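You operate a simulated robot arm through the tools that you are given. There is no shell and no other tool. Be economical: measure what you need, move in short steps, check, and stop when the job is done.

The job below is to be done with a simulated two-armed robot. You get a single attempt, and the scene is never put back.

Task
Top the trough up with warm water, wash the Base tray, then drain.
Fine: red valve handle, shut again at the Soak band; swish the tray under water till no dirt shows; lay it in the drier's well and shut the lid; plug up last, till the trough is dry; the blue valve handle and the other tray stay.

Only the result counts: the job must be done as asked and must still hold three seconds after the hand-in. Knocking over, shifting, dropping, spilling or breaking anything else fails it. Lids that push on must go on centred and level and be pressed home; caps that screw on are set level and turned clockwise until they are tight.

Robot
Two 7-joint arms with two-finger parallel grippers on one trunk, on a base that drives. Base frame: it is fixed to the floor where the robot stands at the start and does not move with it; the origin is under the middle of the robot, x ahead of it, y to its left, z up; the surface under the hand at the start is at about z = 880. Units: mm, degrees, N and s.
The left shoulder is at the start at [50, 165, 1205], the right one opposite. With the tool pointing down near the work surface each hand reaches from about 220 to 700 mm from the robot's upright axis, wherever it stands, measured 20 degrees to its own side. Places, roughly: blue valve handle of the trough [900, 100, 900]; lid of the air drier [500, -900, 1100]; plug with a yellow knob [500, -100, 600]; red valve handle of the trough [800, -200, 1000]; well of the air drier [300, -800, 600]. Payload 3.91 kg a hand.
Tool frame (each hand has its own): the origin (TCP) lies between the finger pads and is the grasp point; the fingertips stand 30 mm ahead of it; z points along the fingers, y is the line along which they close. Largest opening 110 mm; finger width 20, thickness 10; the body of the gripper, 48 by 112 mm, starts 55 mm behind the TCP.
Orientation is told as [roll, pitch, yaw] about the base's x, y, z axes, in that order, counted from this pose: with the fingers straight down and closing along the base's y, the tool's x points along the base's -x, its y along +y and its z along -z.

Tools
- The arms move only by the tool jog_arm. It takes "left_increments", "right_increments" or both (then of equal length, played together; a hand with none holds still); each is a list of rows, each a list of 2 entries, a list of its own where there are three numbers: the shift along the tool's x, y, z in units of 25 mm (1.0 is 25 mm), then the turn, a rotation vector about the tool's x, y, z in units of 4 degrees (1.0 is 4 degrees). In form: [[[x, y, z], [ax, ay, az]], ...]. A call has 1 to 12 rows; each row shifts and turns the commanded pose from where the row before left it, along the tool's axes as they then stand. "left_jaw" and "right_jaw" are, for a hand that has rows, the finger opening in cm, from 0 to 11, set as the call begins (left out, the last holds). A call with a number of a shift or a turn outside -1 to 1 is refused whole. Rows are played at 5 a second. More than 50 mm and 8.6 degrees between two rows, or a gripper value outside its range, and nothing of the call is played. Where a pose cannot be reached the arm comes as near as it can. A force on the tool above 90 N (or 10 N above the force at the start of the call, whichever is more), or a blocked arm, ends the call early, and 0.2 s more pass. The fingers move at their own pace (about 45 mm/s each) and stop on an object; they squeeze with about 35 N. The grip force told is the motor's: it shows also when the fingers shut on nothing. Time passes only in rows, and 0.2 s behind the last, so rows that do not move let the fingers close. The reply holds the time, the measured pose of the TCP, the force on the tool along the base axes, the opening and the grip force, in the units named above and with some noise, with the torque about the TCP (base axes, N m) and any sound that the robot's microphone picked up.
- Cameras (640 x 400 px; columns grow to the right, rows downward): "scene" is now at [111.6, -41, 1389.5]; the picture's right is [-0.45, -0.89, 0.00], its down [-0.39, 0.19, -0.90] and it looks along [0.81, -0.40, -0.44] (base axes); focal length 214 px, centre (320, 200). "left" rides on the left gripper at [73, -17, -103] in its tool frame; the picture's right is [0.23, 0.97, 0.00], its down [-0.76, 0.18, -0.62] and it looks along [-0.61, 0.14, 0.78] (tool axes); focal length 222 px, centre (320, 200). "right" rides on the right gripper at [72, 17, -103] in its tool frame; the picture's right is [-0.23, 0.97, 0.00], its down [-0.76, -0.18, -0.62] and it looks along [-0.61, -0.14, 0.78] (tool axes); focal length 222 px, centre (320, 200). There is no depth. A picture from a camera that has moved, and an enlarged one, comes with that camera's place and axes in the base frame and with its lens.
- capture(camera): a new picture of that camera. No time passes.
- move_column(by): slides the trunk up (or, below 0, down) by that many mm; the arms and the scene camera ride with it, the base frame stays. It gives what a move gives, with no picture.
- steer(legs): drives the robot by 1 to 6 legs, each [ahead, left, turn to the left] in mm, mm and degrees, along the robot's own axes; the way and the turn of a leg run together, so that a leg with both is an arc; at most 1500 mm and 180 degrees a leg. The arms and the cameras ride along, it lands a little off, and it stops where it bumps. It gives what a move gives.
- pan_tilt(pan, tilt): turns the head with the scene camera to pan (to the left, within 80 degrees either way) and tilt (down, from -29 to 69), counted from straight ahead of the robot. It gives what a move gives.
- zoom(camera, box): a new picture of the part [left, top, right, bottom] of that camera's present view, enlarged. No time passes.
- sign_off(): hands the job in; it is judged then, once.

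Go step by step. Nothing tells you exact positions but the pictures and the camera data: compare them with the known pose of the tool, close in by small moves and look again before you grip or let go. The budget is 120 turns and 108 pictures, counting those below and the enlarged ones. Unless the task says otherwise, let go and move clear before handing in, and close with one line.

The tools are called after "Call:" by a JSON object that holds its "op" and its "data". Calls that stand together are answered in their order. jog_arm: Moves the arms, as the interface text tells. Its arguments: {"type":"object","properties":{"left_increments":{"type":"array"},"left_jaw":{"type":"number"},"right_increments":{"type":"array"},"right_jaw":{"type":"number"}},"required":[]} The other tools are called the same way: move_column (by) slides the trunk up or down; steer (legs) drives the base; pan_tilt (pan, tilt) turns the head that bears the scene camera; capture (camera) takes a picture; zoom (camera, box) takes an enlarged picture of a part of a camera's view; sign_off () hands the job in.

At the start:

```text
t: 0.0
left_ee_pos: [289.1, 4.5, 1371.7]
left_tcp_rot: [-0.1, 0.0, 0.1]
left_contact_force: [-1.0, 0.2, -0.9]
left_ft_torque: [0.0, 0.0, 0.0]
left_finger_gap: 109.9
left_grip_force: 0.0
right_ee_pos: [342.0, -362.6, 999.1]
right_tcp_rot: [-0.1, 0.0, 0.0]
right_contact_force: [0.0, 0.2, -1.5]
right_ft_torque: [0.01, 0.01, -0.01]
right_finger_gap: 110.2
right_grip_force: 0.1
trunk travel left (down, up): [-425.0, 78.0]
robot x, y, heading: [-0.7, 0.2, -0.1]
head pan, tilt: [-26.5, 25.8]
```

scene: 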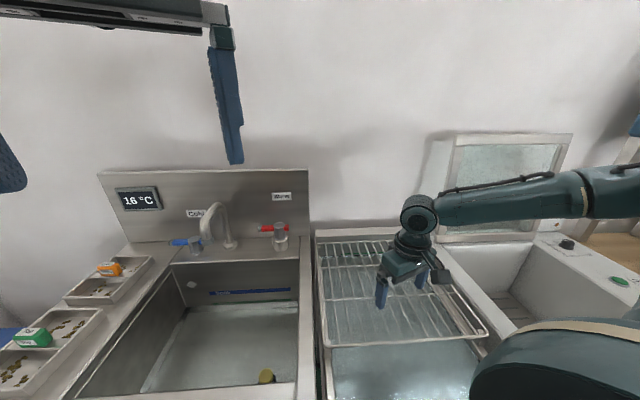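
right: 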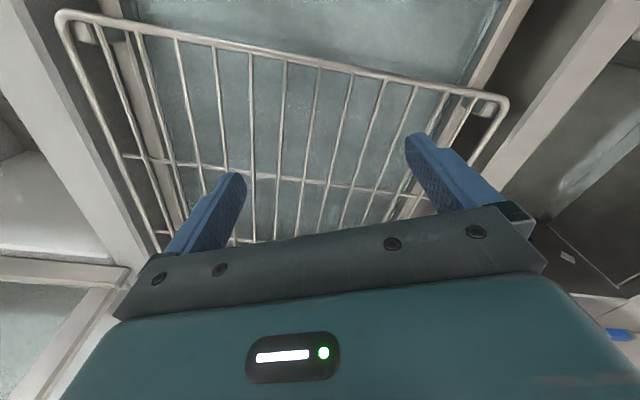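
left: 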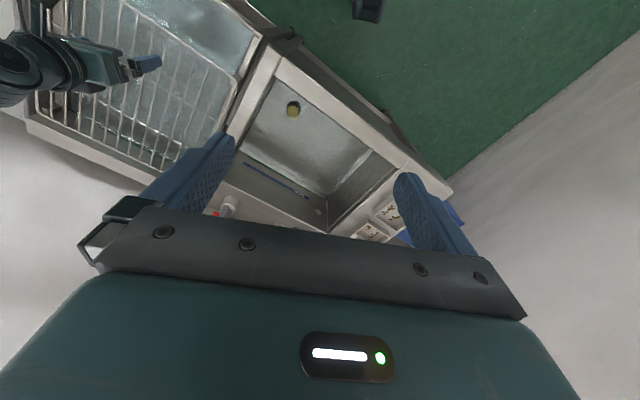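

I see the trough with two valves and a yellow-knobbed plug, a wire rack, a drier on the right, and two dirty trays on the left. First I look closer at the trays, the trough and the drier.

Call:
{"op": "zoom", "data": {"camera": "scene", "box": [0, 230, 200, 400]}}

Call:
{"op": "zoom", "data": {"camera": "scene", "box": [90, 160, 330, 310]}}

Call:
{"op": "zoom", "data": {"camera": "scene", "box": [400, 120, 640, 350]}}

```text
2.35 times, centred on (100, 315) of scene
camera zoom: at [111.6, -41.0, 1389.5], right [-0.45, -0.89, 0.0], down [-0.39, 0.19, -0.9], along [0.81, -0.4, -0.44], focal length 505 px, centre (838, -71)
```

zoom: 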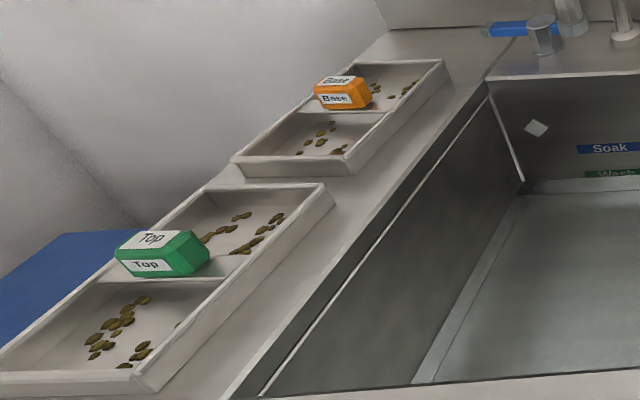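

```text
2.67 times, centred on (210, 235) of scene
camera zoom: at [111.6, -41.0, 1389.5], right [-0.45, -0.89, 0.0], down [-0.39, 0.19, -0.9], along [0.81, -0.4, -0.44], focal length 572 px, centre (613, 107)
```

zoom: 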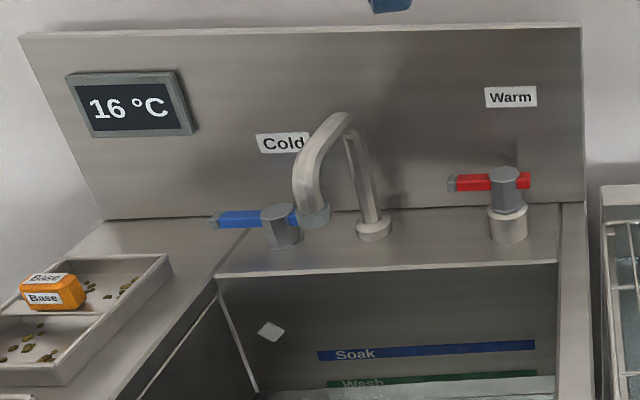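

```text
1.74 times, centred on (520, 235) of scene
camera zoom: at [111.6, -41.0, 1389.5], right [-0.45, -0.89, 0.0], down [-0.39, 0.19, -0.9], along [0.81, -0.4, -0.44], focal length 373 px, centre (-28, 139)
```

zoom: 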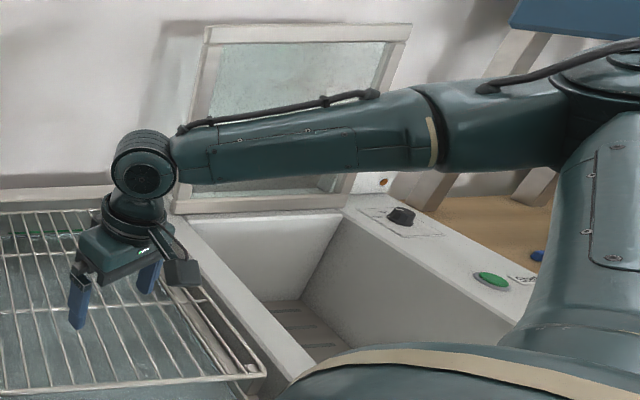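

The Base tray carries the orange handle, at about [830, 300], and the furniture is turned by roughly 25°. I look around with the head to measure the layout.

Call:
{"op": "pan_tilt", "data": {"pan": -26, "tilt": 60}}

Call:
{"op": "capture", "data": {"camera": "scene"}}

Call:
{"op": "pan_tilt", "data": {"pan": -75, "tilt": 40}}

Call:
{"op": "capture", "data": {"camera": "scene"}}

Call:
{"op": "pan_tilt", "data": {"pan": 15, "tilt": 40}}

Call:
{"op": "capture", "data": {"camera": "scene"}}

```text
t: 1.0
left_ee_pos: [288.4, 6.1, 1371.8]
left_tcp_rot: [-0.1, 0.0, 0.1]
left_contact_force: [-0.2, 0.0, 0.3]
left_ft_torque: [-0.02, -0.01, 0.0]
left_finger_gap: 110.2
left_grip_force: 0.0
right_ee_pos: [342.1, -364.2, 1000.0]
right_tcp_rot: [0.0, 0.1, 0.1]
right_contact_force: [-0.3, 0.3, -0.4]
right_ft_torque: [0.01, 0.03, -0.02]
right_finger_gap: 110.3
right_grip_force: 0.1
trunk travel left (down, up): [-425.0, 78.0]
robot x, y, heading: [-4.7, -1.4, -0.0]
head pan, tilt: [-26.0, 60.0]
```

```text
101 pictures are left
camera scene: at [89.3, -29.2, 1340.8], right [-0.44, -0.9, 0.0], down [-0.78, 0.38, -0.5], along [0.45, -0.22, -0.87], focal length 214 px, centre (320, 200)
```

scene: 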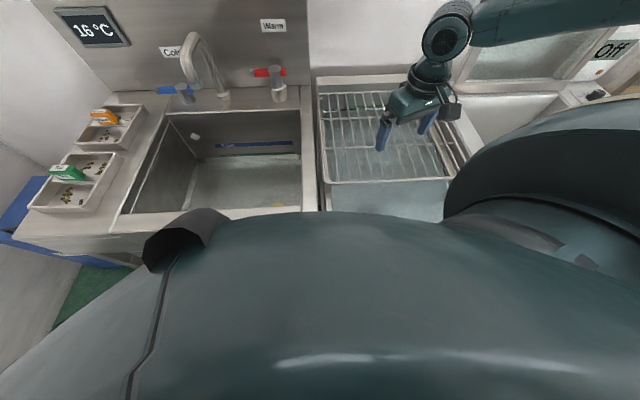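

```text
t: 2.2
left_ee_pos: [288.5, 5.4, 1371.9]
left_tcp_rot: [0.0, 0.0, 0.2]
left_contact_force: [0.5, -0.6, -0.1]
left_ft_torque: [0.04, 0.01, 0.04]
left_finger_gap: 110.1
left_grip_force: 0.0
right_ee_pos: [342.8, -363.6, 1000.8]
right_tcp_rot: [-0.1, 0.0, 0.0]
right_contact_force: [-0.3, 0.0, -0.3]
right_ft_torque: [0.03, 0.01, -0.01]
right_finger_gap: 110.0
right_grip_force: 0.1
trunk travel left (down, up): [-425.0, 78.0]
robot x, y, heading: [-4.5, 0.2, -0.1]
head pan, tilt: [-75.0, 40.0]
```

```text
100 pictures are left
camera scene: at [51.5, -82.1, 1367.5], right [-0.97, -0.26, 0.0], down [-0.17, 0.62, -0.77], along [0.2, -0.74, -0.64], focal length 214 px, centre (320, 200)
```

scene: 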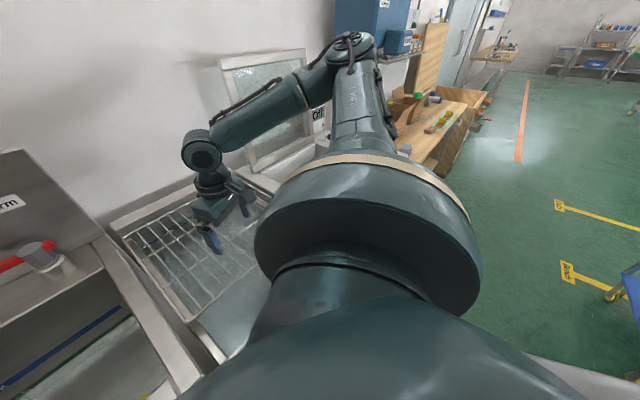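

```text
t: 3.8
left_ee_pos: [288.6, 5.6, 1371.6]
left_tcp_rot: [-0.1, 0.0, 0.1]
left_contact_force: [0.3, -0.3, -0.2]
left_ft_torque: [-0.01, -0.02, -0.02]
left_finger_gap: 110.1
left_grip_force: 0.0
right_ee_pos: [342.1, -363.2, 999.8]
right_tcp_rot: [0.0, 0.0, -0.1]
right_contact_force: [-0.1, 0.1, 0.2]
right_ft_torque: [0.0, -0.01, 0.04]
right_finger_gap: 110.3
right_grip_force: 0.1
trunk travel left (down, up): [-425.0, 78.0]
robot x, y, heading: [-2.2, 2.0, 0.1]
head pan, tilt: [15.0, 40.0]
```

```text
99 pictures are left
camera scene: at [111.5, 22.0, 1367.5], right [0.26, -0.97, 0.0], down [-0.62, -0.17, -0.77], along [0.74, 0.2, -0.64], focal length 214 px, centre (320, 200)
```

scene: 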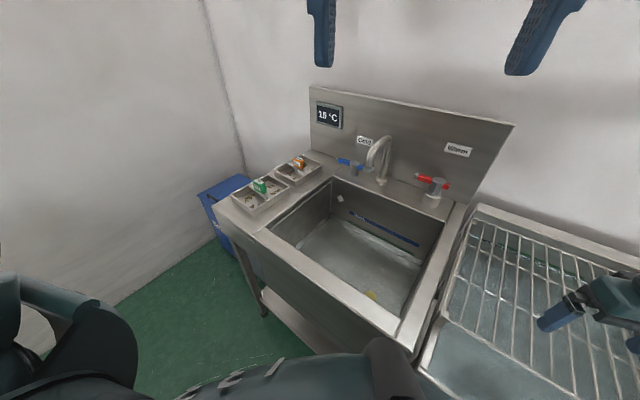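

The furniture faces me at a heading of about -22°, with counter height near 880. I raise the right hand for clearance and then turn the robot to face the furniture.

Call:
{"op": "jog_arm", "data": {"right_increments": [[[0, 0, -1], [0, 0, 0]], [[0, 0, -1], [0, 0, 0]], [[0, 0, -1], [0, 0, 0]], [[0, 0, -1], [0, 0, 0]], [[0, 0, -1], [0, 0, 0]], [[0, 0, -1], [0, 0, 0]], [[0, 0, -1], [0, 0, 0]], [[0, 0, -1], [0, 0, 0]]]}}

Call:
{"op": "steer", "data": {"legs": [[0, 0, -22]]}}

Call:
{"op": "pan_tilt", "data": {"pan": 0, "tilt": 45}}

Call:
{"op": "capture", "data": {"camera": "scene"}}

Call:
{"op": "capture", "data": {"camera": "left"}}

```text
t: 5.6
left_ee_pos: [289.0, 5.6, 1371.5]
left_tcp_rot: [-0.1, 0.0, 0.1]
left_contact_force: [-0.2, -0.1, 0.0]
left_ft_torque: [-0.01, 0.04, 0.01]
left_finger_gap: 109.7
left_grip_force: 0.1
right_ee_pos: [342.4, -362.0, 1201.2]
right_tcp_rot: [0.1, 0.0, -0.1]
right_contact_force: [0.6, 0.0, -0.8]
right_ft_torque: [-0.05, 0.01, 0.03]
right_finger_gap: 109.9
right_grip_force: 0.0
trunk travel left (down, up): [-425.0, 78.0]
robot x, y, heading: [1.0, -2.9, -0.2]
head pan, tilt: [15.0, 40.0]
```

```text
t: 7.2
left_ee_pos: [269.8, -102.8, 1370.8]
left_tcp_rot: [-0.1, 0.0, -22.0]
left_contact_force: [1.0, -0.1, -0.2]
left_ft_torque: [0.0, 0.02, -0.02]
left_finger_gap: 110.2
left_grip_force: 0.1
right_ee_pos: [183.0, -465.6, 1200.1]
right_tcp_rot: [-0.1, -0.1, -21.9]
right_contact_force: [-0.1, -0.3, -0.3]
right_ft_torque: [0.01, 0.0, 0.01]
right_finger_gap: 110.4
right_grip_force: 0.1
trunk travel left (down, up): [-425.0, 78.0]
robot x, y, heading: [-3.2, -0.6, -21.9]
head pan, tilt: [15.0, 40.0]
```

```text
t: 8.0
left_ee_pos: [270.0, -102.7, 1372.0]
left_tcp_rot: [-0.1, 0.0, -21.9]
left_contact_force: [-0.4, 0.6, 0.2]
left_ft_torque: [0.0, 0.01, 0.03]
left_finger_gap: 110.1
left_grip_force: 0.1
right_ee_pos: [181.5, -465.7, 1200.5]
right_tcp_rot: [0.0, 0.1, -21.8]
right_contact_force: [-0.5, -0.2, -0.6]
right_ft_torque: [-0.02, 0.01, -0.01]
right_finger_gap: 109.9
right_grip_force: 0.1
trunk travel left (down, up): [-425.0, 78.0]
robot x, y, heading: [0.8, -0.2, -22.1]
head pan, tilt: [0.0, 45.0]
```

```text
98 pictures are left
camera scene: at [102.7, -41.3, 1360.3], right [-0.37, -0.93, 0.0], down [-0.66, 0.26, -0.71], along [0.66, -0.26, -0.71], focal length 214 px, centre (320, 200)
```

scene: 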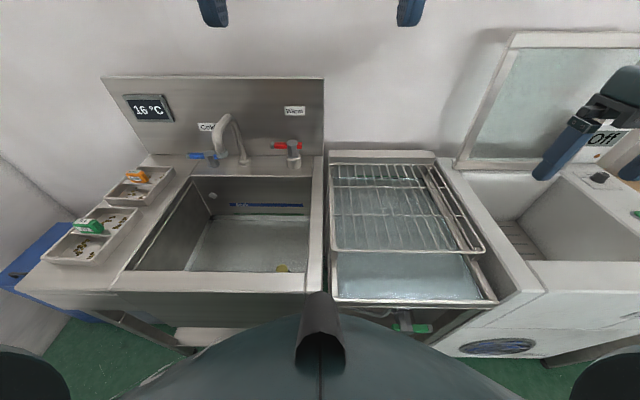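

```text
97 pictures are left
camera left: at [195.4, -90.8, 1474.7], right [0.15, 0.99, 0.0], down [0.77, -0.12, 0.62], along [0.62, -0.1, -0.78], focal length 222 px, centre (320, 200)
```

left: 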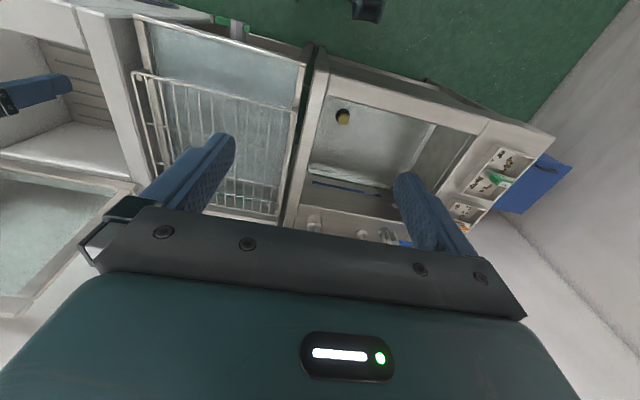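

Now squared up: trough front edge is about 300 mm ahead of the axis, red valve about 745 ahead and 90 left. I check the floor clearance in front of the base.

Call:
{"op": "pan_tilt", "data": {"pan": 45, "tilt": 69}}

Call:
{"op": "capture", "data": {"camera": "scene"}}

```text
t: 9.1
left_ee_pos: [269.8, -103.0, 1370.1]
left_tcp_rot: [-0.1, 0.0, -21.9]
left_contact_force: [0.3, 0.2, 0.3]
left_ft_torque: [0.02, -0.02, 0.0]
left_finger_gap: 109.7
left_grip_force: 0.1
right_ee_pos: [181.7, -465.1, 1200.9]
right_tcp_rot: [0.0, 0.0, -21.9]
right_contact_force: [-0.1, 0.0, 0.3]
right_ft_torque: [-0.03, 0.04, -0.02]
right_finger_gap: 109.9
right_grip_force: 0.0
trunk travel left (down, up): [-425.0, 78.0]
robot x, y, heading: [-4.0, 0.7, -22.1]
head pan, tilt: [45.0, 68.8]
```

```text
96 pictures are left
camera scene: at [78.8, 10.9, 1331.4], right [0.39, -0.92, 0.0], down [-0.86, -0.36, -0.36], along [0.33, 0.14, -0.93], focal length 214 px, centre (320, 200)
```

scene: 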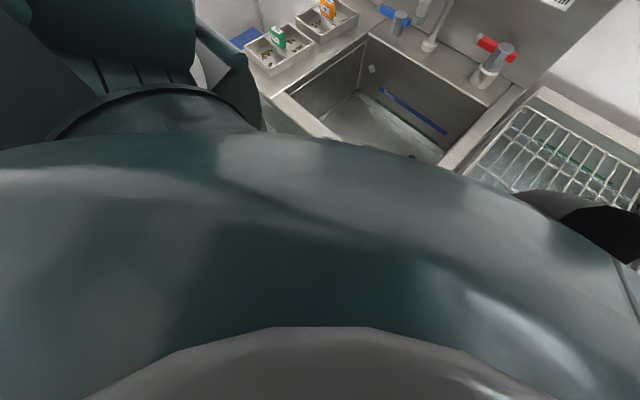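

I drive 300 mm left, then a little forward, and look again.

Call:
{"op": "steer", "data": {"legs": [[0, 300, 0], [50, 0, 0]]}}

Call:
{"op": "pan_tilt", "data": {"pan": 0, "tilt": 40}}

Call:
{"op": "capture", "data": {"camera": "scene"}}

Call:
{"op": "capture", "data": {"camera": "right"}}

```text
t: 12.8
left_ee_pos: [408.8, 163.9, 1371.4]
left_tcp_rot: [-0.1, -0.2, -21.8]
left_contact_force: [-0.3, -0.3, -0.3]
left_ft_torque: [-0.02, -0.03, -0.01]
left_finger_gap: 110.0
left_grip_force: 0.0
right_ee_pos: [320.5, -197.9, 1201.4]
right_tcp_rot: [0.0, 0.0, -22.0]
right_contact_force: [-0.5, -0.6, 0.1]
right_ft_torque: [-0.01, -0.04, -0.03]
right_finger_gap: 109.9
right_grip_force: 0.1
trunk travel left (down, up): [-425.0, 78.0]
robot x, y, heading: [139.5, 266.6, -22.1]
head pan, tilt: [45.0, 68.8]
stopped in leg 2: the robot was blocked; the commanded pose is now the measured one
```

```text
t: 14.0
left_ee_pos: [409.8, 163.2, 1369.9]
left_tcp_rot: [-0.1, 0.1, -21.7]
left_contact_force: [0.4, 0.0, -0.9]
left_ft_torque: [-0.01, 0.01, -0.01]
left_finger_gap: 109.9
left_grip_force: 0.1
right_ee_pos: [320.9, -198.3, 1200.7]
right_tcp_rot: [-0.1, -0.1, -22.1]
right_contact_force: [0.3, -0.3, 0.1]
right_ft_torque: [-0.01, 0.0, -0.01]
right_finger_gap: 110.1
right_grip_force: 0.1
trunk travel left (down, up): [-425.0, 78.0]
robot x, y, heading: [138.7, 262.9, -21.9]
head pan, tilt: [0.0, 40.0]
```

```text
95 pictures are left
camera scene: at [245.1, 223.9, 1367.4], right [-0.37, -0.93, 0.0], down [-0.6, 0.24, -0.77], along [0.71, -0.29, -0.64], focal length 214 px, centre (320, 200)
```

scene: 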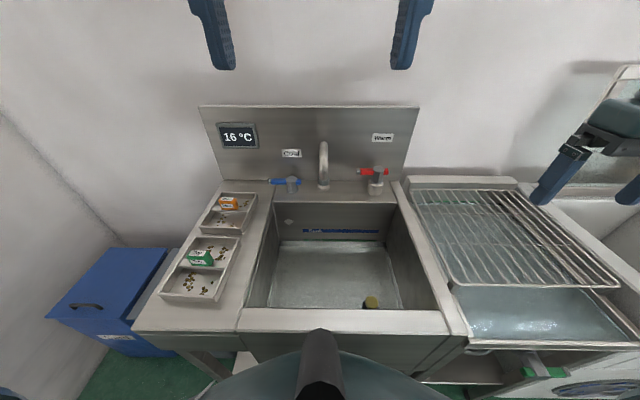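

```text
94 pictures are left
camera right: at [260.3, -155.8, 1303.2], right [0.57, 0.82, 0.0], down [0.64, -0.45, 0.62], along [0.51, -0.36, -0.78], focal length 222 px, centre (320, 200)
```

right: 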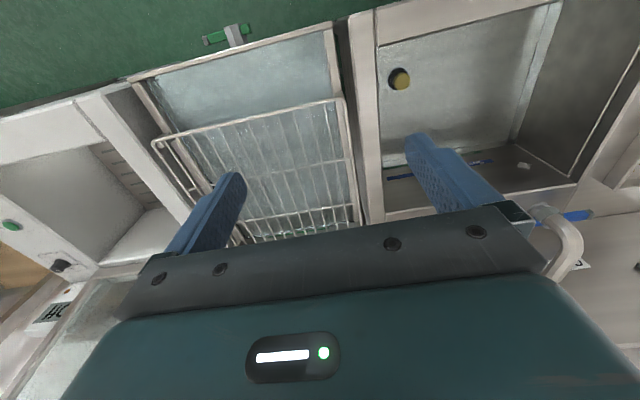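

The base is blocked 270 mm from the counter, so the red knob (about 761 ahead, 200 right, z≈953 in the robot frame) needs a tilted reach. I zoom in for detail.

Call:
{"op": "zoom", "data": {"camera": "scene", "box": [260, 120, 420, 220]}}

Call:
{"op": "zoom", "data": {"camera": "scene", "box": [150, 180, 290, 310]}}

```text
4.00 times, centred on (340, 170) of scene
camera zoom: at [245.1, 223.9, 1367.4], right [-0.37, -0.93, 0.0], down [-0.6, 0.24, -0.77], along [0.71, -0.29, -0.64], focal length 858 px, centre (240, 320)
```

zoom: 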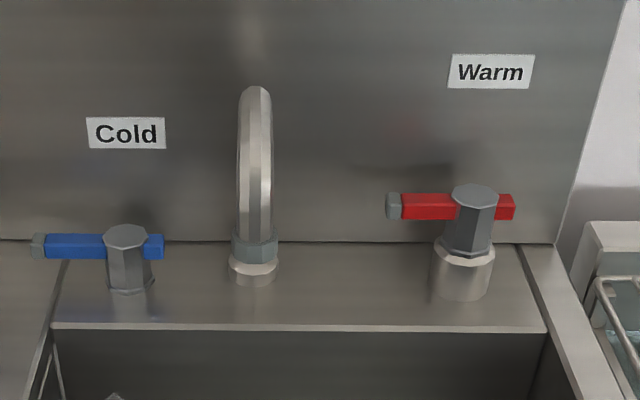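

```text
3.08 times, centred on (220, 245) of scene
camera zoom: at [245.1, 223.9, 1367.4], right [-0.37, -0.93, 0.0], down [-0.6, 0.24, -0.77], along [0.71, -0.29, -0.64], focal length 660 px, centre (628, 62)
```

zoom: 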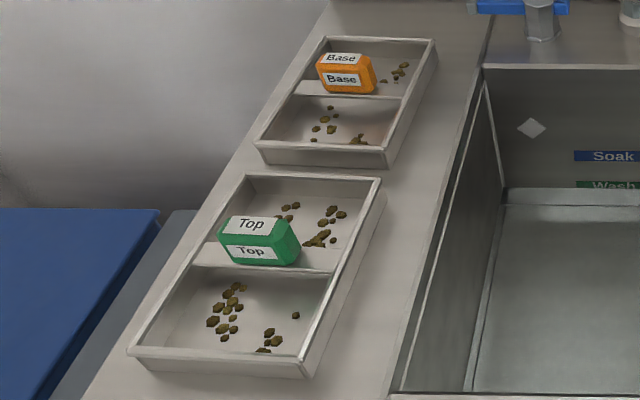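

Lever: long arm runs about 78 mm to the left of the red knob, thickness about 20 mm. I turn the right hand to straddle it from the front at a 45° tilt.

Call:
{"op": "jog_arm", "data": {"right_increments": [[[0, 0, 0], [0, 0, 1]], [[0, 0, 0], [0, 0, 1]], [[0, 0, 0], [0, 0, 1]], [[0, 0, 0], [0, 0, 1]], [[0, 0, 0], [0, 0, 1]], [[0, 0, 0], [0, 0, 1]], [[0, 0, 0], [0, 0, 1]], [[0, 0, 0], [0, 0, 1]], [[0, 0, 0], [0, 0, 1]], [[0, 0, 0], [0, 0, 1]], [[0, 0, 0], [0, 0, 1]], [[0, 0, 0], [0, 0, 1]]]}}

Call:
{"op": "jog_arm", "data": {"right_increments": [[[0, 0, 0], [0, 0, 1]], [[0, 0, 0], [0, 0, 1]], [[0, 0, 0], [0, 0, 1]], [[0, 0, 0], [0, 0, 1]], [[0, 0, 0], [0, 0, 1]], [[0, 0, 0], [0, 0, 1]], [[0, 0, 0], [0, 0, 1]], [[0, 0, 0], [0, 0, 1]], [[0, 0, 0], [0, 0, 1]], [[0, 0, 0], [0, 0, 1]], [[0, 0, 0], [0, 0, 0.5]]]}}

Call:
{"op": "jog_arm", "data": {"right_increments": [[[0.7, 0, 0], [-1, 0, 0]], [[0.7, 0, 0], [-1, 0, 0]], [[0.7, 0, 0], [-1, 0, 0]], [[0.7, 0, 0], [-1, 0, 0]], [[0.7, 0, 0], [-1, 0, 0]], [[0.7, 0, 0], [-1, 0, 0]], [[0.7, 0, 0], [-1, 0, 0]], [[0.7, 0, 0], [-1, 0, 0]], [[0.7, 0, 0], [-1, 0, 0]], [[0.7, 0, 0], [-1, 0, 0]], [[0.7, 0, 0], [-1, 0, 0]], [[1, 0, 0], [-0.25, 0, 0]]]}}

```text
t: 16.6
left_ee_pos: [410.1, 163.4, 1370.0]
left_tcp_rot: [-0.1, 0.0, -21.7]
left_contact_force: [0.3, -0.5, -0.9]
left_ft_torque: [0.0, 0.0, 0.0]
left_finger_gap: 110.1
left_grip_force: 0.2
right_ee_pos: [321.0, -198.3, 1200.5]
right_tcp_rot: [0.0, 0.1, -69.9]
right_contact_force: [-0.3, -0.1, -0.2]
right_ft_torque: [0.0, 0.01, 0.01]
right_finger_gap: 110.2
right_grip_force: 0.0
trunk travel left (down, up): [-425.0, 78.0]
robot x, y, heading: [134.1, 267.8, -21.9]
head pan, tilt: [0.0, 40.0]
```

```text
t: 19.0
left_ee_pos: [410.2, 163.7, 1369.2]
left_tcp_rot: [-0.2, 0.1, -21.9]
left_contact_force: [-0.2, -0.3, 0.4]
left_ft_torque: [0.02, 0.02, 0.01]
left_finger_gap: 110.0
left_grip_force: 0.1
right_ee_pos: [320.6, -198.4, 1200.5]
right_tcp_rot: [0.0, 0.0, -112.1]
right_contact_force: [1.0, -0.1, -0.3]
right_ft_torque: [-0.01, 0.01, 0.01]
right_finger_gap: 110.2
right_grip_force: 0.1
trunk travel left (down, up): [-425.0, 78.0]
robot x, y, heading: [141.0, 266.0, -22.0]
head pan, tilt: [0.0, 40.0]
```

```text
t: 21.6
left_ee_pos: [409.5, 162.9, 1369.4]
left_tcp_rot: [-0.1, 0.1, -21.8]
left_contact_force: [0.4, -0.6, 0.0]
left_ft_torque: [-0.01, 0.02, 0.02]
left_finger_gap: 110.2
left_grip_force: 0.1
right_ee_pos: [398.5, -17.0, 1230.3]
right_tcp_rot: [44.8, 0.0, -111.8]
right_contact_force: [0.2, 0.8, -0.2]
right_ft_torque: [0.03, 0.05, -0.01]
right_finger_gap: 110.2
right_grip_force: 0.1
right hand out of reach, approached as far as the arm can: row 11, 12
trunk travel left (down, up): [-425.0, 78.0]
robot x, y, heading: [137.9, 268.4, -22.3]
head pan, tilt: [0.0, 40.0]
```

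Now I advance toward the valve, stopping about 150 mm short to look.

Call:
{"op": "jog_arm", "data": {"right_increments": [[[0, 0.3, 1], [0, 0, 0]], [[0, 0.3, 1], [0, 0, 0]], [[0.1, 0.3, 1], [0, 0, 0]], [[0.1, 0.3, 1], [0, 0, 0]], [[0.1, 0.3, 1], [0, 0, 0]], [[0.1, 0.3, 1], [0, 0, 0]], [[0.1, 0.3, 1], [0, 0, 0]], [[0.1, 0.3, 1], [0, 0, 0]], [[0.1, 0.3, 1], [0, 0, 0]], [[0.1, 0.3, 1], [0, 0, 0]], [[0.1, 0.3, 1], [0, 0, 0]], [[0.1, 0.3, 1], [0, 0, 0]]]}}

Call:
{"op": "capture", "data": {"camera": "right"}}

Call:
{"op": "capture", "data": {"camera": "scene"}}

```text
t: 24.2
left_ee_pos: [411.5, 162.8, 1370.6]
left_tcp_rot: [-0.1, 0.1, -21.9]
left_contact_force: [-0.7, -0.6, -0.7]
left_ft_torque: [0.0, 0.01, -0.01]
left_finger_gap: 110.1
left_grip_force: 0.1
right_ee_pos: [660.7, -121.3, 1111.6]
right_tcp_rot: [44.9, 0.0, -112.0]
right_contact_force: [0.0, -0.2, 0.5]
right_ft_torque: [-0.02, 0.01, -0.01]
right_finger_gap: 110.1
right_grip_force: 0.1
right hand out of reach, approached as far as the arm can: row 1, 2, 3, 4, 5
trunk travel left (down, up): [-425.0, 78.0]
robot x, y, heading: [139.3, 265.1, -21.9]
head pan, tilt: [0.0, 40.0]
```

```text
91 pictures are left
camera right: at [631.8, -31.1, 1196.0], right [0.55, -0.47, 0.69], down [-0.81, -0.49, 0.32], along [0.19, -0.73, -0.65], focal length 222 px, centre (320, 200)
```

right: 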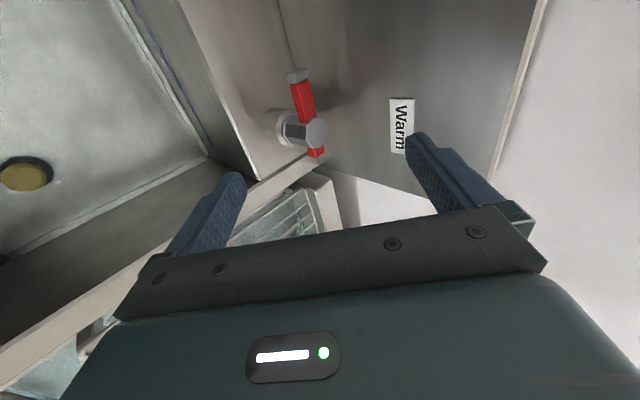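

```text
90 pictures are left
camera scene: at [245.6, 223.3, 1367.4], right [-0.37, -0.93, 0.0], down [-0.6, 0.24, -0.77], along [0.71, -0.29, -0.64], focal length 214 px, centre (320, 200)
```

scene: 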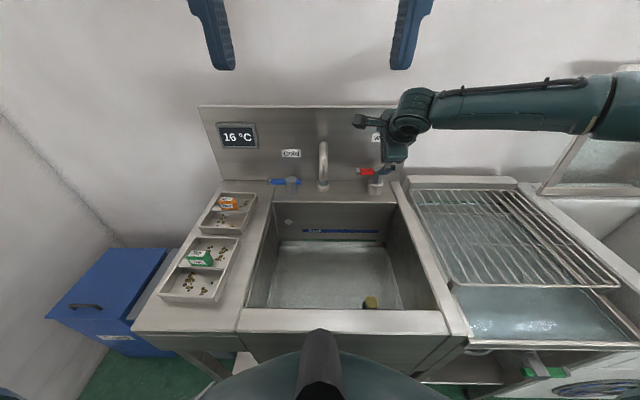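

Triangulated: lever grip point about base [772, -147, 971]. I close the fingers to 55 mm and go most of the way, then look.

Call:
{"op": "jog_arm", "data": {"right_increments": [[[0.7, -0.8, 0], [0, 0, 0]], [[0, 0, 1], [0, 0, 0]], [[0, 0, 1], [0, 0, 0]], [[0, 0, 1], [0, 0, 0]], [[0, 0, 1], [0, 0, 0]]], "right_jaw": 5.5}}

Call:
{"op": "capture", "data": {"camera": "right"}}

Call:
{"op": "zoom", "data": {"camera": "scene", "box": [300, 100, 460, 220]}}

```text
t: 25.4
left_ee_pos: [410.3, 164.2, 1370.0]
left_tcp_rot: [0.0, 0.1, -21.9]
left_contact_force: [0.1, 0.5, 1.5]
left_ft_torque: [0.0, -0.01, 0.0]
left_finger_gap: 109.9
left_grip_force: 0.1
right_ee_pos: [655.1, -154.4, 1050.5]
right_tcp_rot: [45.0, 0.0, -111.9]
right_contact_force: [0.6, -1.1, -0.3]
right_ft_torque: [-0.01, 0.03, 0.0]
right_finger_gap: 54.8
right_grip_force: 0.1
right hand out of reach, approached as far as the arm can: row 1, 2, 3, 4, 5
trunk travel left (down, up): [-425.0, 78.0]
robot x, y, heading: [137.6, 271.3, -21.8]
head pan, tilt: [0.0, 40.0]
```

```text
89 pictures are left
camera right: at [627.5, -64.8, 1135.9], right [0.55, -0.47, 0.69], down [-0.81, -0.5, 0.31], along [0.19, -0.73, -0.65], focal length 222 px, centre (320, 200)
```

right: 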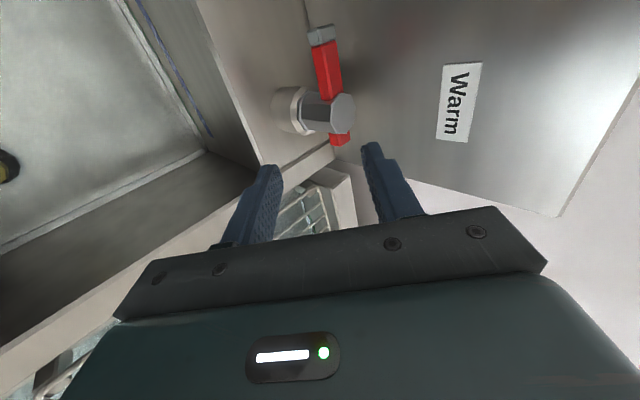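

```text
3.33 times, centred on (380, 160) of scene
camera zoom: at [245.0, 223.7, 1367.5], right [-0.37, -0.93, 0.0], down [-0.6, 0.24, -0.77], along [0.71, -0.29, -0.64], focal length 715 px, centre (120, 333)
```

zoom: 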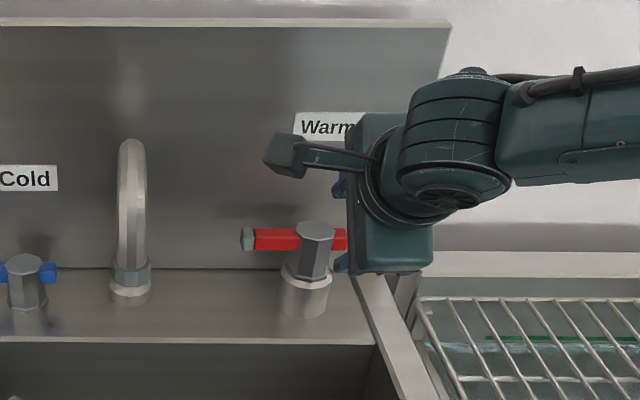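

That roll is out of the arm's reach. I switch to the natural roll with closed fingers, and will open the valve by pushing its short right arm away from me.

Call:
{"op": "jog_arm", "data": {"right_increments": [[[0, 0, -1], [0, 0, -1]], [[0, 0, -1], [0, 0, -1]], [[0, 0, -1], [0, 0, -1]], [[0, 0, -1], [0, 0, -1]], [[0, 0, 0], [0, 0, -1]], [[0, 0, 0], [0, 0, -1]], [[0, 0, 0], [0, 0, -1]], [[0, 0, 0], [0, 0, -1]], [[0, 0, 0], [0, 0, -1]], [[0, 0, 0], [0, 0, -1]], [[0, 0, 0], [0, 0, -1]], [[0, 0, 0], [0, 0, -1]]], "right_jaw": 0}}

Call:
{"op": "jog_arm", "data": {"right_increments": [[[0, 0, 0], [0, 0, -1]], [[0, 0, 0], [0, 0, -1]], [[0, 0, 0], [0, 0, -1]], [[0, 0, 0], [0, 0, -1]], [[0, 0, 0], [0, 0, -1]], [[0, 0, 0], [0, 0, -1]], [[0, 0, 0], [0, 0, -1]], [[0, 0, 0], [0, 0, -1]], [[0, 0, 0], [0, 0, -1]], [[0, 0, 0], [0, 0, -1]], [[0, 0, 0], [0, 0, -0.5]]]}}

Call:
{"op": "jog_arm", "data": {"right_increments": [[[0, 0, 0], [0, -1, 0]], [[0, 0, 0], [0, -1, 0]], [[0, 0, 0], [0, -1, 0]], [[0, 0, 0], [0, -0.75, 0]]]}}

```text
t: 28.0
left_ee_pos: [410.3, 164.3, 1369.9]
left_tcp_rot: [-0.1, 0.1, -21.8]
left_contact_force: [1.2, 0.4, -0.3]
left_ft_torque: [0.02, 0.02, 0.01]
left_finger_gap: 109.9
left_grip_force: 0.1
right_ee_pos: [591.0, -127.7, 1122.2]
right_tcp_rot: [33.8, -31.6, -73.8]
right_contact_force: [0.6, -0.4, -0.1]
right_ft_torque: [-0.02, 0.03, -0.03]
right_finger_gap: 0.0
right_grip_force: 35.3
trunk travel left (down, up): [-425.0, 78.0]
robot x, y, heading: [141.1, 265.3, -22.0]
head pan, tilt: [0.0, 40.0]
```

```text
t: 30.4
left_ee_pos: [409.4, 163.4, 1369.5]
left_tcp_rot: [-0.2, 0.2, -21.8]
left_contact_force: [-0.4, -0.2, -0.7]
left_ft_torque: [0.01, 0.03, 0.01]
left_finger_gap: 110.1
left_grip_force: 0.0
right_ee_pos: [590.9, -127.8, 1122.0]
right_tcp_rot: [0.0, -45.0, -21.9]
right_contact_force: [-0.9, 0.0, -0.7]
right_ft_torque: [0.0, -0.02, 0.0]
right_finger_gap: 0.1
right_grip_force: 35.3
trunk travel left (down, up): [-425.0, 78.0]
robot x, y, heading: [136.7, 266.4, -22.1]
head pan, tilt: [0.0, 40.0]
```

```text
t: 31.4
left_ee_pos: [409.5, 163.1, 1370.5]
left_tcp_rot: [-0.1, 0.2, -21.8]
left_contact_force: [0.4, 0.8, -0.2]
left_ft_torque: [0.03, 0.01, 0.01]
left_finger_gap: 110.1
left_grip_force: 0.1
right_ee_pos: [590.7, -127.3, 1123.3]
right_tcp_rot: [0.1, -60.1, -21.9]
right_contact_force: [0.2, 0.1, 0.4]
right_ft_torque: [-0.03, -0.03, 0.02]
right_finger_gap: 0.0
right_grip_force: 35.0
trunk travel left (down, up): [-425.0, 78.0]
robot x, y, heading: [137.4, 267.3, -22.0]
head pan, tilt: [0.0, 40.0]
```

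Call:
{"op": "jog_arm", "data": {"right_increments": [[[0.57, -0.34, 1], [0, 0, 0]], [[0.57, -0.34, 1], [0, 0, 0]], [[0.57, -0.34, 1], [0, 0, 0]], [[0.57, -0.34, 1], [0, 0, 0]], [[0, 0, 1], [0, 0, 0]]]}}

Call:
{"op": "capture", "data": {"camera": "right"}}

Call:
{"op": "zoom", "data": {"camera": "scene", "box": [300, 100, 460, 220]}}

```text
t: 32.6
left_ee_pos: [409.7, 163.3, 1370.1]
left_tcp_rot: [0.0, 0.0, -21.8]
left_contact_force: [-1.0, 0.7, -0.4]
left_ft_torque: [0.0, -0.04, -0.01]
left_finger_gap: 110.1
left_grip_force: 0.0
right_ee_pos: [647.7, -190.5, 1014.2]
right_tcp_rot: [0.1, -60.0, -22.1]
right_contact_force: [0.2, 0.0, -0.7]
right_ft_torque: [0.02, -0.01, 0.03]
right_finger_gap: 0.1
right_grip_force: 34.5
right hand out of reach, approached as far as the arm can: row 5
trunk travel left (down, up): [-425.0, 78.0]
robot x, y, heading: [138.3, 269.9, -22.0]
head pan, tilt: [0.0, 40.0]
```

```text
87 pictures are left
camera right: at [537.2, -128.4, 1003.8], right [0.47, 0.86, 0.2], down [-0.21, -0.11, 0.97], along [0.86, -0.5, 0.13], focal length 222 px, centre (320, 200)
```

right: 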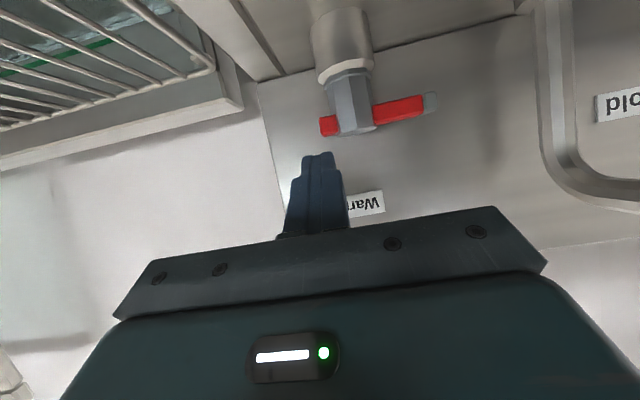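

```text
3.33 times, centred on (380, 160) of scene
camera zoom: at [245.0, 223.7, 1367.5], right [-0.37, -0.93, 0.0], down [-0.6, 0.24, -0.77], along [0.71, -0.29, -0.64], focal length 715 px, centre (120, 333)
```

zoom: 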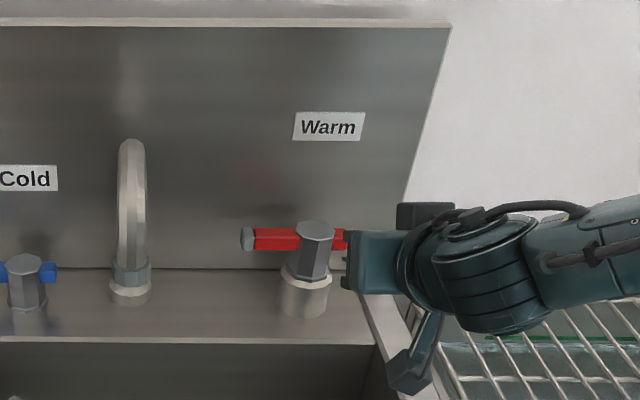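

The arm stops short again; I look at the arm's posture to see why.

Call:
{"op": "pan_tilt", "data": {"pan": -45, "tilt": 30}}

Call:
{"op": "capture", "data": {"camera": "scene"}}

```text
t: 33.7
left_ee_pos: [410.5, 162.3, 1370.6]
left_tcp_rot: [-0.6, 0.2, -20.7]
left_contact_force: [6.1, -55.3, 40.8]
left_ft_torque: [6.85, 4.32, 5.04]
left_finger_gap: 109.9
left_grip_force: 0.1
right_ee_pos: [646.7, -189.4, 1015.5]
right_tcp_rot: [0.2, -60.0, -22.0]
right_contact_force: [-0.2, 0.2, -0.1]
right_ft_torque: [-0.03, -0.01, 0.0]
right_finger_gap: 0.0
right_grip_force: 34.9
trunk travel left (down, up): [-425.0, 78.0]
robot x, y, heading: [139.3, 269.8, -21.9]
head pan, tilt: [-45.0, 30.0]
```

```text
85 pictures are left
camera scene: at [217.9, 182.7, 1379.3], right [-0.82, -0.58, 0.0], down [-0.31, 0.44, -0.85], along [0.49, -0.69, -0.53], focal length 214 px, centre (320, 200)
```

scene: 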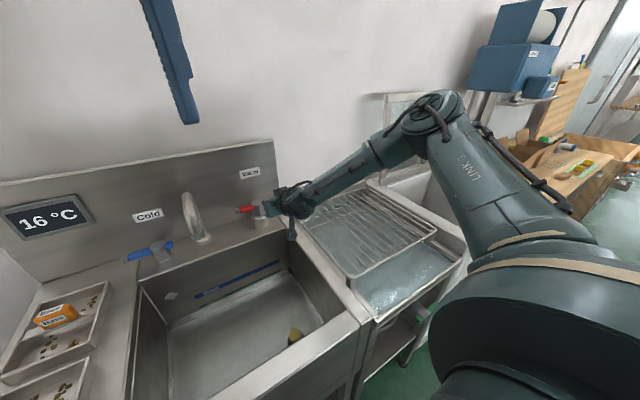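

The head brushed the left hand while panning; I pan back, move the left hand out to the left, and relax the right hand's tilt to 30° to gain reach.

Call:
{"op": "pan_tilt", "data": {"pan": 0, "tilt": 40}}

Call:
{"op": "jog_arm", "data": {"left_increments": [[[0, 1, 0], [0, 0, 0]], [[0, 1, 0], [0, 0, 0]], [[0, 1, 0], [0, 0, 0]], [[0, 1, 0], [0, 0, 0]], [[-1, 1, 0], [0, 0, 0]], [[-1, 1, 0], [0, 0, 0]], [[-1, 1, 0], [0, 0, 0]], [[-1, 1, 0], [0, 0, 0]]], "right_increments": [[[0, 0, 0], [0, 1, 0]], [[0, 0, 0], [0, 1, 0]], [[0, 0, 0], [0, 1, 0]], [[0, 0, 0], [0, 1, 0]], [[0, 0, 0], [0, 1, 0]], [[0, 0, 0], [0, 1, 0]], [[0, 0, 0], [0, 1, 0]], [[0, 0, 0], [0, 0.5, 0]]]}}

Call:
{"op": "jog_arm", "data": {"right_increments": [[[-0.5, 0, 0.7], [0, 0, 0]], [[-0.5, 0, 0.7], [0, 0, 0]], [[-0.4, 0.1, 0.6], [0, 0, 0]]]}}

Call:
{"op": "capture", "data": {"camera": "right"}}

Call:
{"op": "zoom", "data": {"camera": "scene", "box": [300, 100, 460, 220]}}

```text
t: 34.8
left_ee_pos: [409.6, 163.2, 1369.9]
left_tcp_rot: [0.0, 0.1, -21.8]
left_contact_force: [-0.4, 0.1, 0.7]
left_ft_torque: [-0.02, 0.0, -0.01]
left_finger_gap: 109.9
left_grip_force: 0.0
right_ee_pos: [647.3, -190.4, 1015.9]
right_tcp_rot: [0.0, -59.9, -22.0]
right_contact_force: [-0.2, 0.1, 0.0]
right_ft_torque: [-0.02, 0.01, 0.01]
right_finger_gap: 0.0
right_grip_force: 35.4
trunk travel left (down, up): [-425.0, 78.0]
robot x, y, heading: [139.0, 264.9, -22.1]
head pan, tilt: [0.0, 40.0]
```

```text
t: 36.6
left_ee_pos: [577.9, 312.7, 1370.2]
left_tcp_rot: [0.0, 0.0, -21.7]
left_contact_force: [-1.2, -0.2, -0.8]
left_ft_torque: [0.0, -0.01, 0.02]
left_finger_gap: 110.0
left_grip_force: 0.1
right_ee_pos: [635.2, -192.7, 1019.7]
right_tcp_rot: [0.0, -29.9, -21.8]
right_contact_force: [0.2, 0.2, -0.4]
right_ft_torque: [0.03, 0.06, -0.01]
right_finger_gap: 0.0
right_grip_force: 35.8
right hand out of reach, approached as far as the arm can: row 6, 7, 8
trunk travel left (down, up): [-425.0, 78.0]
robot x, y, heading: [140.0, 265.2, -21.8]
head pan, tilt: [0.0, 40.0]
```

```text
t: 37.4
left_ee_pos: [576.7, 312.5, 1370.2]
left_tcp_rot: [-0.2, 0.1, -21.9]
left_contact_force: [0.1, 0.0, 0.9]
left_ft_torque: [-0.02, 0.02, 0.01]
left_finger_gap: 109.8
left_grip_force: 0.1
right_ee_pos: [637.6, -217.4, 1016.9]
right_tcp_rot: [0.0, -30.0, -21.9]
right_contact_force: [-0.2, 0.4, 0.0]
right_ft_torque: [0.01, -0.01, 0.01]
right_finger_gap: 0.1
right_grip_force: 34.4
right hand out of reach, approached as far as the arm can: row 1, 2, 3
trunk travel left (down, up): [-425.0, 78.0]
robot x, y, heading: [138.3, 268.3, -22.2]
head pan, tilt: [0.0, 40.0]
```

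```text
84 pictures are left
camera right: at [537.1, -158.9, 1070.2], right [0.55, 0.83, 0.11], down [0.26, -0.3, 0.92], along [0.8, -0.47, -0.37], focal length 222 px, centre (320, 200)
```

right: 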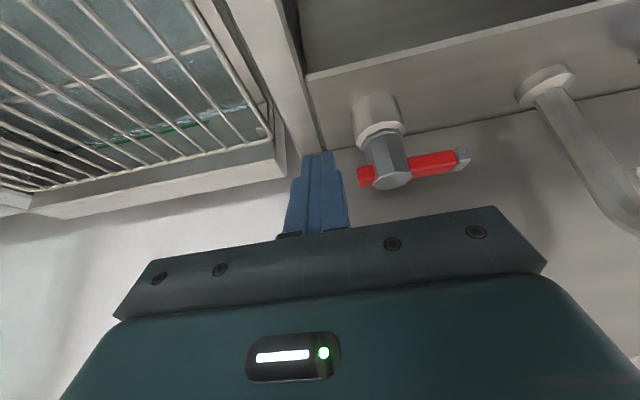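

```text
3.33 times, centred on (380, 160) of scene
camera zoom: at [245.0, 223.7, 1367.5], right [-0.37, -0.93, 0.0], down [-0.6, 0.24, -0.77], along [0.71, -0.29, -0.64], focal length 715 px, centre (120, 333)
```

zoom: 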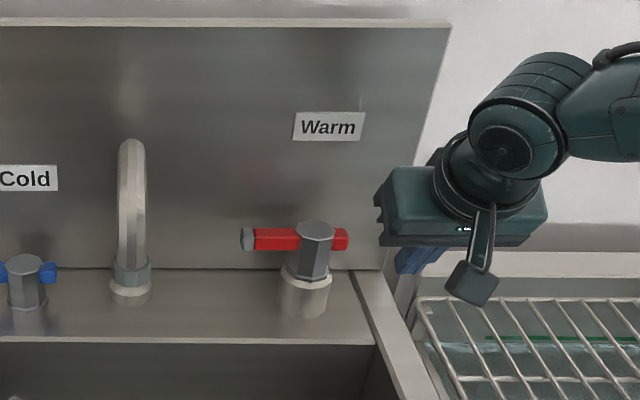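

The limit is reach from the shoulder. I'll raise the hand, back off, turn the base 45° to the left so the right shoulder comes nearer to the valve, and come forward again.

Call:
{"op": "jog_arm", "data": {"right_increments": [[[0, 0, -1], [0, 0, 0]], [[0, 0, -1], [0, 0, 0]], [[0, 0, -1], [0, 0, 0]], [[0, 0, -1], [0, 0, 0]], [[0, 0, -1], [0, 0, 0]], [[0, 0, -1], [0, 0, 0]], [[0, 0, -1], [0, 0, 0]], [[0, 0, -1], [0, 0, 0]]]}}

Call:
{"op": "steer", "data": {"legs": [[-80, 0, 0], [0, 0, 45]]}}

Call:
{"op": "pan_tilt", "data": {"pan": -50, "tilt": 45}}

Call:
{"op": "capture", "data": {"camera": "scene"}}

```text
t: 39.2
left_ee_pos: [576.5, 313.1, 1369.8]
left_tcp_rot: [-0.1, 0.1, -21.8]
left_contact_force: [-0.1, 0.1, -0.3]
left_ft_torque: [0.0, -0.02, 0.0]
left_finger_gap: 109.9
left_grip_force: 0.0
right_ee_pos: [543.2, -179.9, 1190.6]
right_tcp_rot: [-0.1, -30.0, -22.0]
right_contact_force: [0.3, 0.2, 0.8]
right_ft_torque: [0.0, -0.01, 0.01]
right_finger_gap: 0.0
right_grip_force: 35.2
trunk travel left (down, up): [-425.0, 78.0]
robot x, y, heading: [137.7, 265.9, -22.1]
head pan, tilt: [0.0, 40.0]
```

```text
t: 42.3
left_ee_pos: [342.4, 637.3, 1370.3]
left_tcp_rot: [-0.1, 0.1, 23.3]
left_contact_force: [0.4, -0.2, -0.2]
left_ft_torque: [0.0, -0.01, -0.02]
left_finger_gap: 109.9
left_grip_force: 0.1
right_ee_pos: [666.5, 267.9, 1190.3]
right_tcp_rot: [-0.1, -30.1, 23.2]
right_contact_force: [0.7, 0.0, -0.2]
right_ft_torque: [-0.01, -0.04, 0.01]
right_finger_gap: 0.1
right_grip_force: 35.0
trunk travel left (down, up): [-425.0, 78.0]
robot x, y, heading: [64.6, 300.7, 23.0]
head pan, tilt: [0.0, 40.0]
```

```text
t: 43.5
left_ee_pos: [341.2, 638.4, 1369.8]
left_tcp_rot: [-0.1, 0.1, 23.2]
left_contact_force: [-0.4, 0.8, 0.2]
left_ft_torque: [0.0, 0.0, 0.02]
left_finger_gap: 109.9
left_grip_force: 0.2
right_ee_pos: [667.7, 268.5, 1188.9]
right_tcp_rot: [0.0, -30.0, 23.1]
right_contact_force: [-0.2, 0.5, 0.8]
right_ft_torque: [-0.02, 0.0, -0.01]
right_finger_gap: 0.2
right_grip_force: 34.8
trunk travel left (down, up): [-425.0, 78.0]
robot x, y, heading: [62.7, 295.2, 23.1]
head pan, tilt: [-50.0, 45.0]
```

```text
82 pictures are left
camera scene: at [164.5, 271.3, 1360.2], right [-0.45, -0.89, 0.0], down [-0.63, 0.32, -0.71], along [0.63, -0.32, -0.71], focal length 214 px, centre (320, 200)
```

scene: 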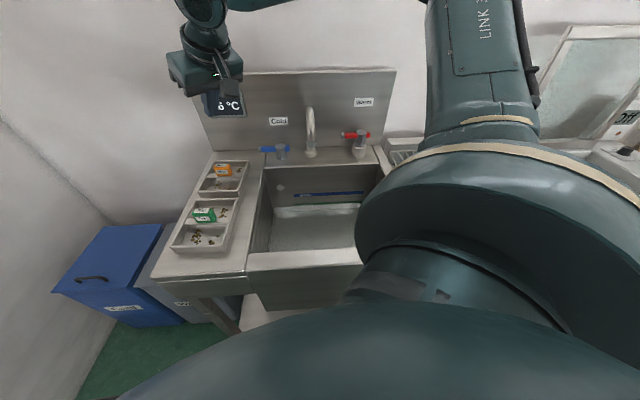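

I drive in toward the counter again (diagonally in robot axes) until close.

Call:
{"op": "steer", "data": {"legs": [[75, -75, 0]]}}

Call:
{"op": "move_column", "data": {"by": -80}}

```text
t: 44.8
left_ee_pos: [414.1, 608.3, 1368.8]
left_tcp_rot: [0.1, 0.1, 23.2]
left_contact_force: [-0.4, 0.5, -0.2]
left_ft_torque: [0.01, -0.03, -0.01]
left_finger_gap: 110.2
left_grip_force: 0.1
right_ee_pos: [739.7, 238.8, 1190.1]
right_tcp_rot: [-0.1, -29.9, 23.0]
right_contact_force: [1.3, 0.0, 0.3]
right_ft_torque: [-0.01, 0.01, -0.04]
right_finger_gap: 0.0
right_grip_force: 35.0
trunk travel left (down, up): [-425.0, 78.0]
robot x, y, heading: [139.8, 266.9, 23.1]
head pan, tilt: [-50.0, 45.0]
stopped in leg 1: the robot was blocked; the commanded pose is now the measured one
```

```text
t: 46.0
left_ee_pos: [415.6, 608.2, 1290.2]
left_tcp_rot: [0.0, 0.2, 23.2]
left_contact_force: [0.5, -0.1, 0.9]
left_ft_torque: [0.02, -0.01, -0.03]
left_finger_gap: 110.1
left_grip_force: 0.1
right_ee_pos: [741.3, 237.8, 1107.8]
right_tcp_rot: [0.0, -29.9, 23.1]
right_contact_force: [-0.6, -0.1, -0.2]
right_ft_torque: [-0.02, 0.03, 0.0]
right_finger_gap: 0.2
right_grip_force: 35.1
trunk travel left (down, up): [-345.0, 158.0]
robot x, y, heading: [137.7, 266.6, 23.2]
head pan, tilt: [-50.0, 45.0]
```

Call:
{"op": "jog_arm", "data": {"right_increments": [[[0, 0, -1], [0, 0, 0]], [[0, 0, -1], [0, 0, 0]], [[0, 0, -1], [0.563, 0, 0.974]], [[0, 0, -1], [0.563, 0, 0.974]], [[0, -0.5, 0], [0.563, 0, 0.974]], [[0, -0.5, 0], [0.563, 0, 0.974]], [[0, -0.5, 0], [0.563, 0, 0.974]], [[0, -0.5, 0], [0.563, 0, 0.974]], [[0, -0.5, 0], [0.563, 0, 0.974]], [[0, -1, 0], [0.563, 0, 0.974]], [[0, -1, 0], [0.563, 0, 0.974]], [[0, -1, 0], [0.563, 0, 0.974]]]}}

Call:
{"op": "jog_arm", "data": {"right_increments": [[[0, -1, 0], [0, 0, 0]], [[0, -1, 0], [0, 0, 0]], [[0, -1, 0], [0, 0, 0]], [[0, -1, 0], [0, 0, 0]], [[0, -1, 0], [0, 0, 0]], [[0, -1, 0], [0, 0, 0]], [[0, -1, 0], [0, 0, 0]], [[0, -1, 0], [0, 0, 0]]]}}

Call:
{"op": "capture", "data": {"camera": "right"}}

Call:
{"op": "capture", "data": {"camera": "scene"}}

```text
t: 48.6
left_ee_pos: [416.2, 607.7, 1290.4]
left_tcp_rot: [0.0, 0.1, 23.2]
left_contact_force: [0.4, -0.1, 0.1]
left_ft_torque: [0.0, -0.01, 0.03]
left_finger_gap: 110.1
left_grip_force: 0.1
right_ee_pos: [682.4, 84.1, 1195.9]
right_tcp_rot: [-0.1, -29.9, -22.2]
right_contact_force: [-0.1, -0.8, 0.0]
right_ft_torque: [-0.02, -0.01, -0.01]
right_finger_gap: 0.0
right_grip_force: 35.3
trunk travel left (down, up): [-345.0, 158.0]
robot x, y, heading: [138.8, 265.5, 23.2]
head pan, tilt: [-50.0, 45.0]
```

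```text
t: 50.4
left_ee_pos: [414.7, 607.4, 1290.0]
left_tcp_rot: [0.0, 0.1, 23.3]
left_contact_force: [-0.1, -0.5, -0.8]
left_ft_torque: [0.01, 0.0, 0.01]
left_finger_gap: 110.1
left_grip_force: 0.1
right_ee_pos: [608.7, -101.1, 1196.5]
right_tcp_rot: [-0.1, -30.0, -21.8]
right_contact_force: [-0.7, -0.6, 0.6]
right_ft_torque: [-0.02, 0.01, 0.01]
right_finger_gap: 0.3
right_grip_force: 34.5
trunk travel left (down, up): [-345.0, 158.0]
robot x, y, heading: [135.7, 270.1, 22.9]
head pan, tilt: [-50.0, 45.0]
```

```text
81 pictures are left
camera right: at [508.7, -43.5, 1248.9], right [0.55, 0.83, 0.11], down [0.26, -0.29, 0.92], along [0.8, -0.47, -0.38], focal length 222 px, centre (320, 200)
```

right: 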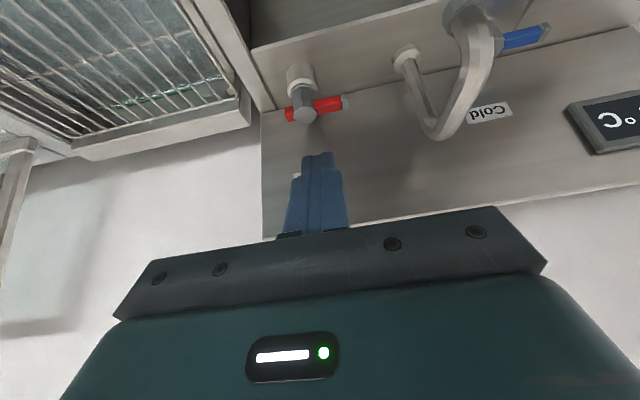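

```text
80 pictures are left
camera scene: at [238.3, 241.3, 1280.3], right [-0.45, -0.89, 0.0], down [-0.63, 0.32, -0.71], along [0.63, -0.32, -0.71], focal length 214 px, centre (320, 200)
```

scene: 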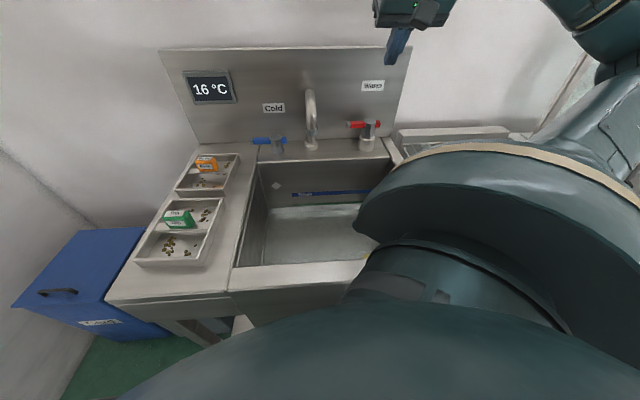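

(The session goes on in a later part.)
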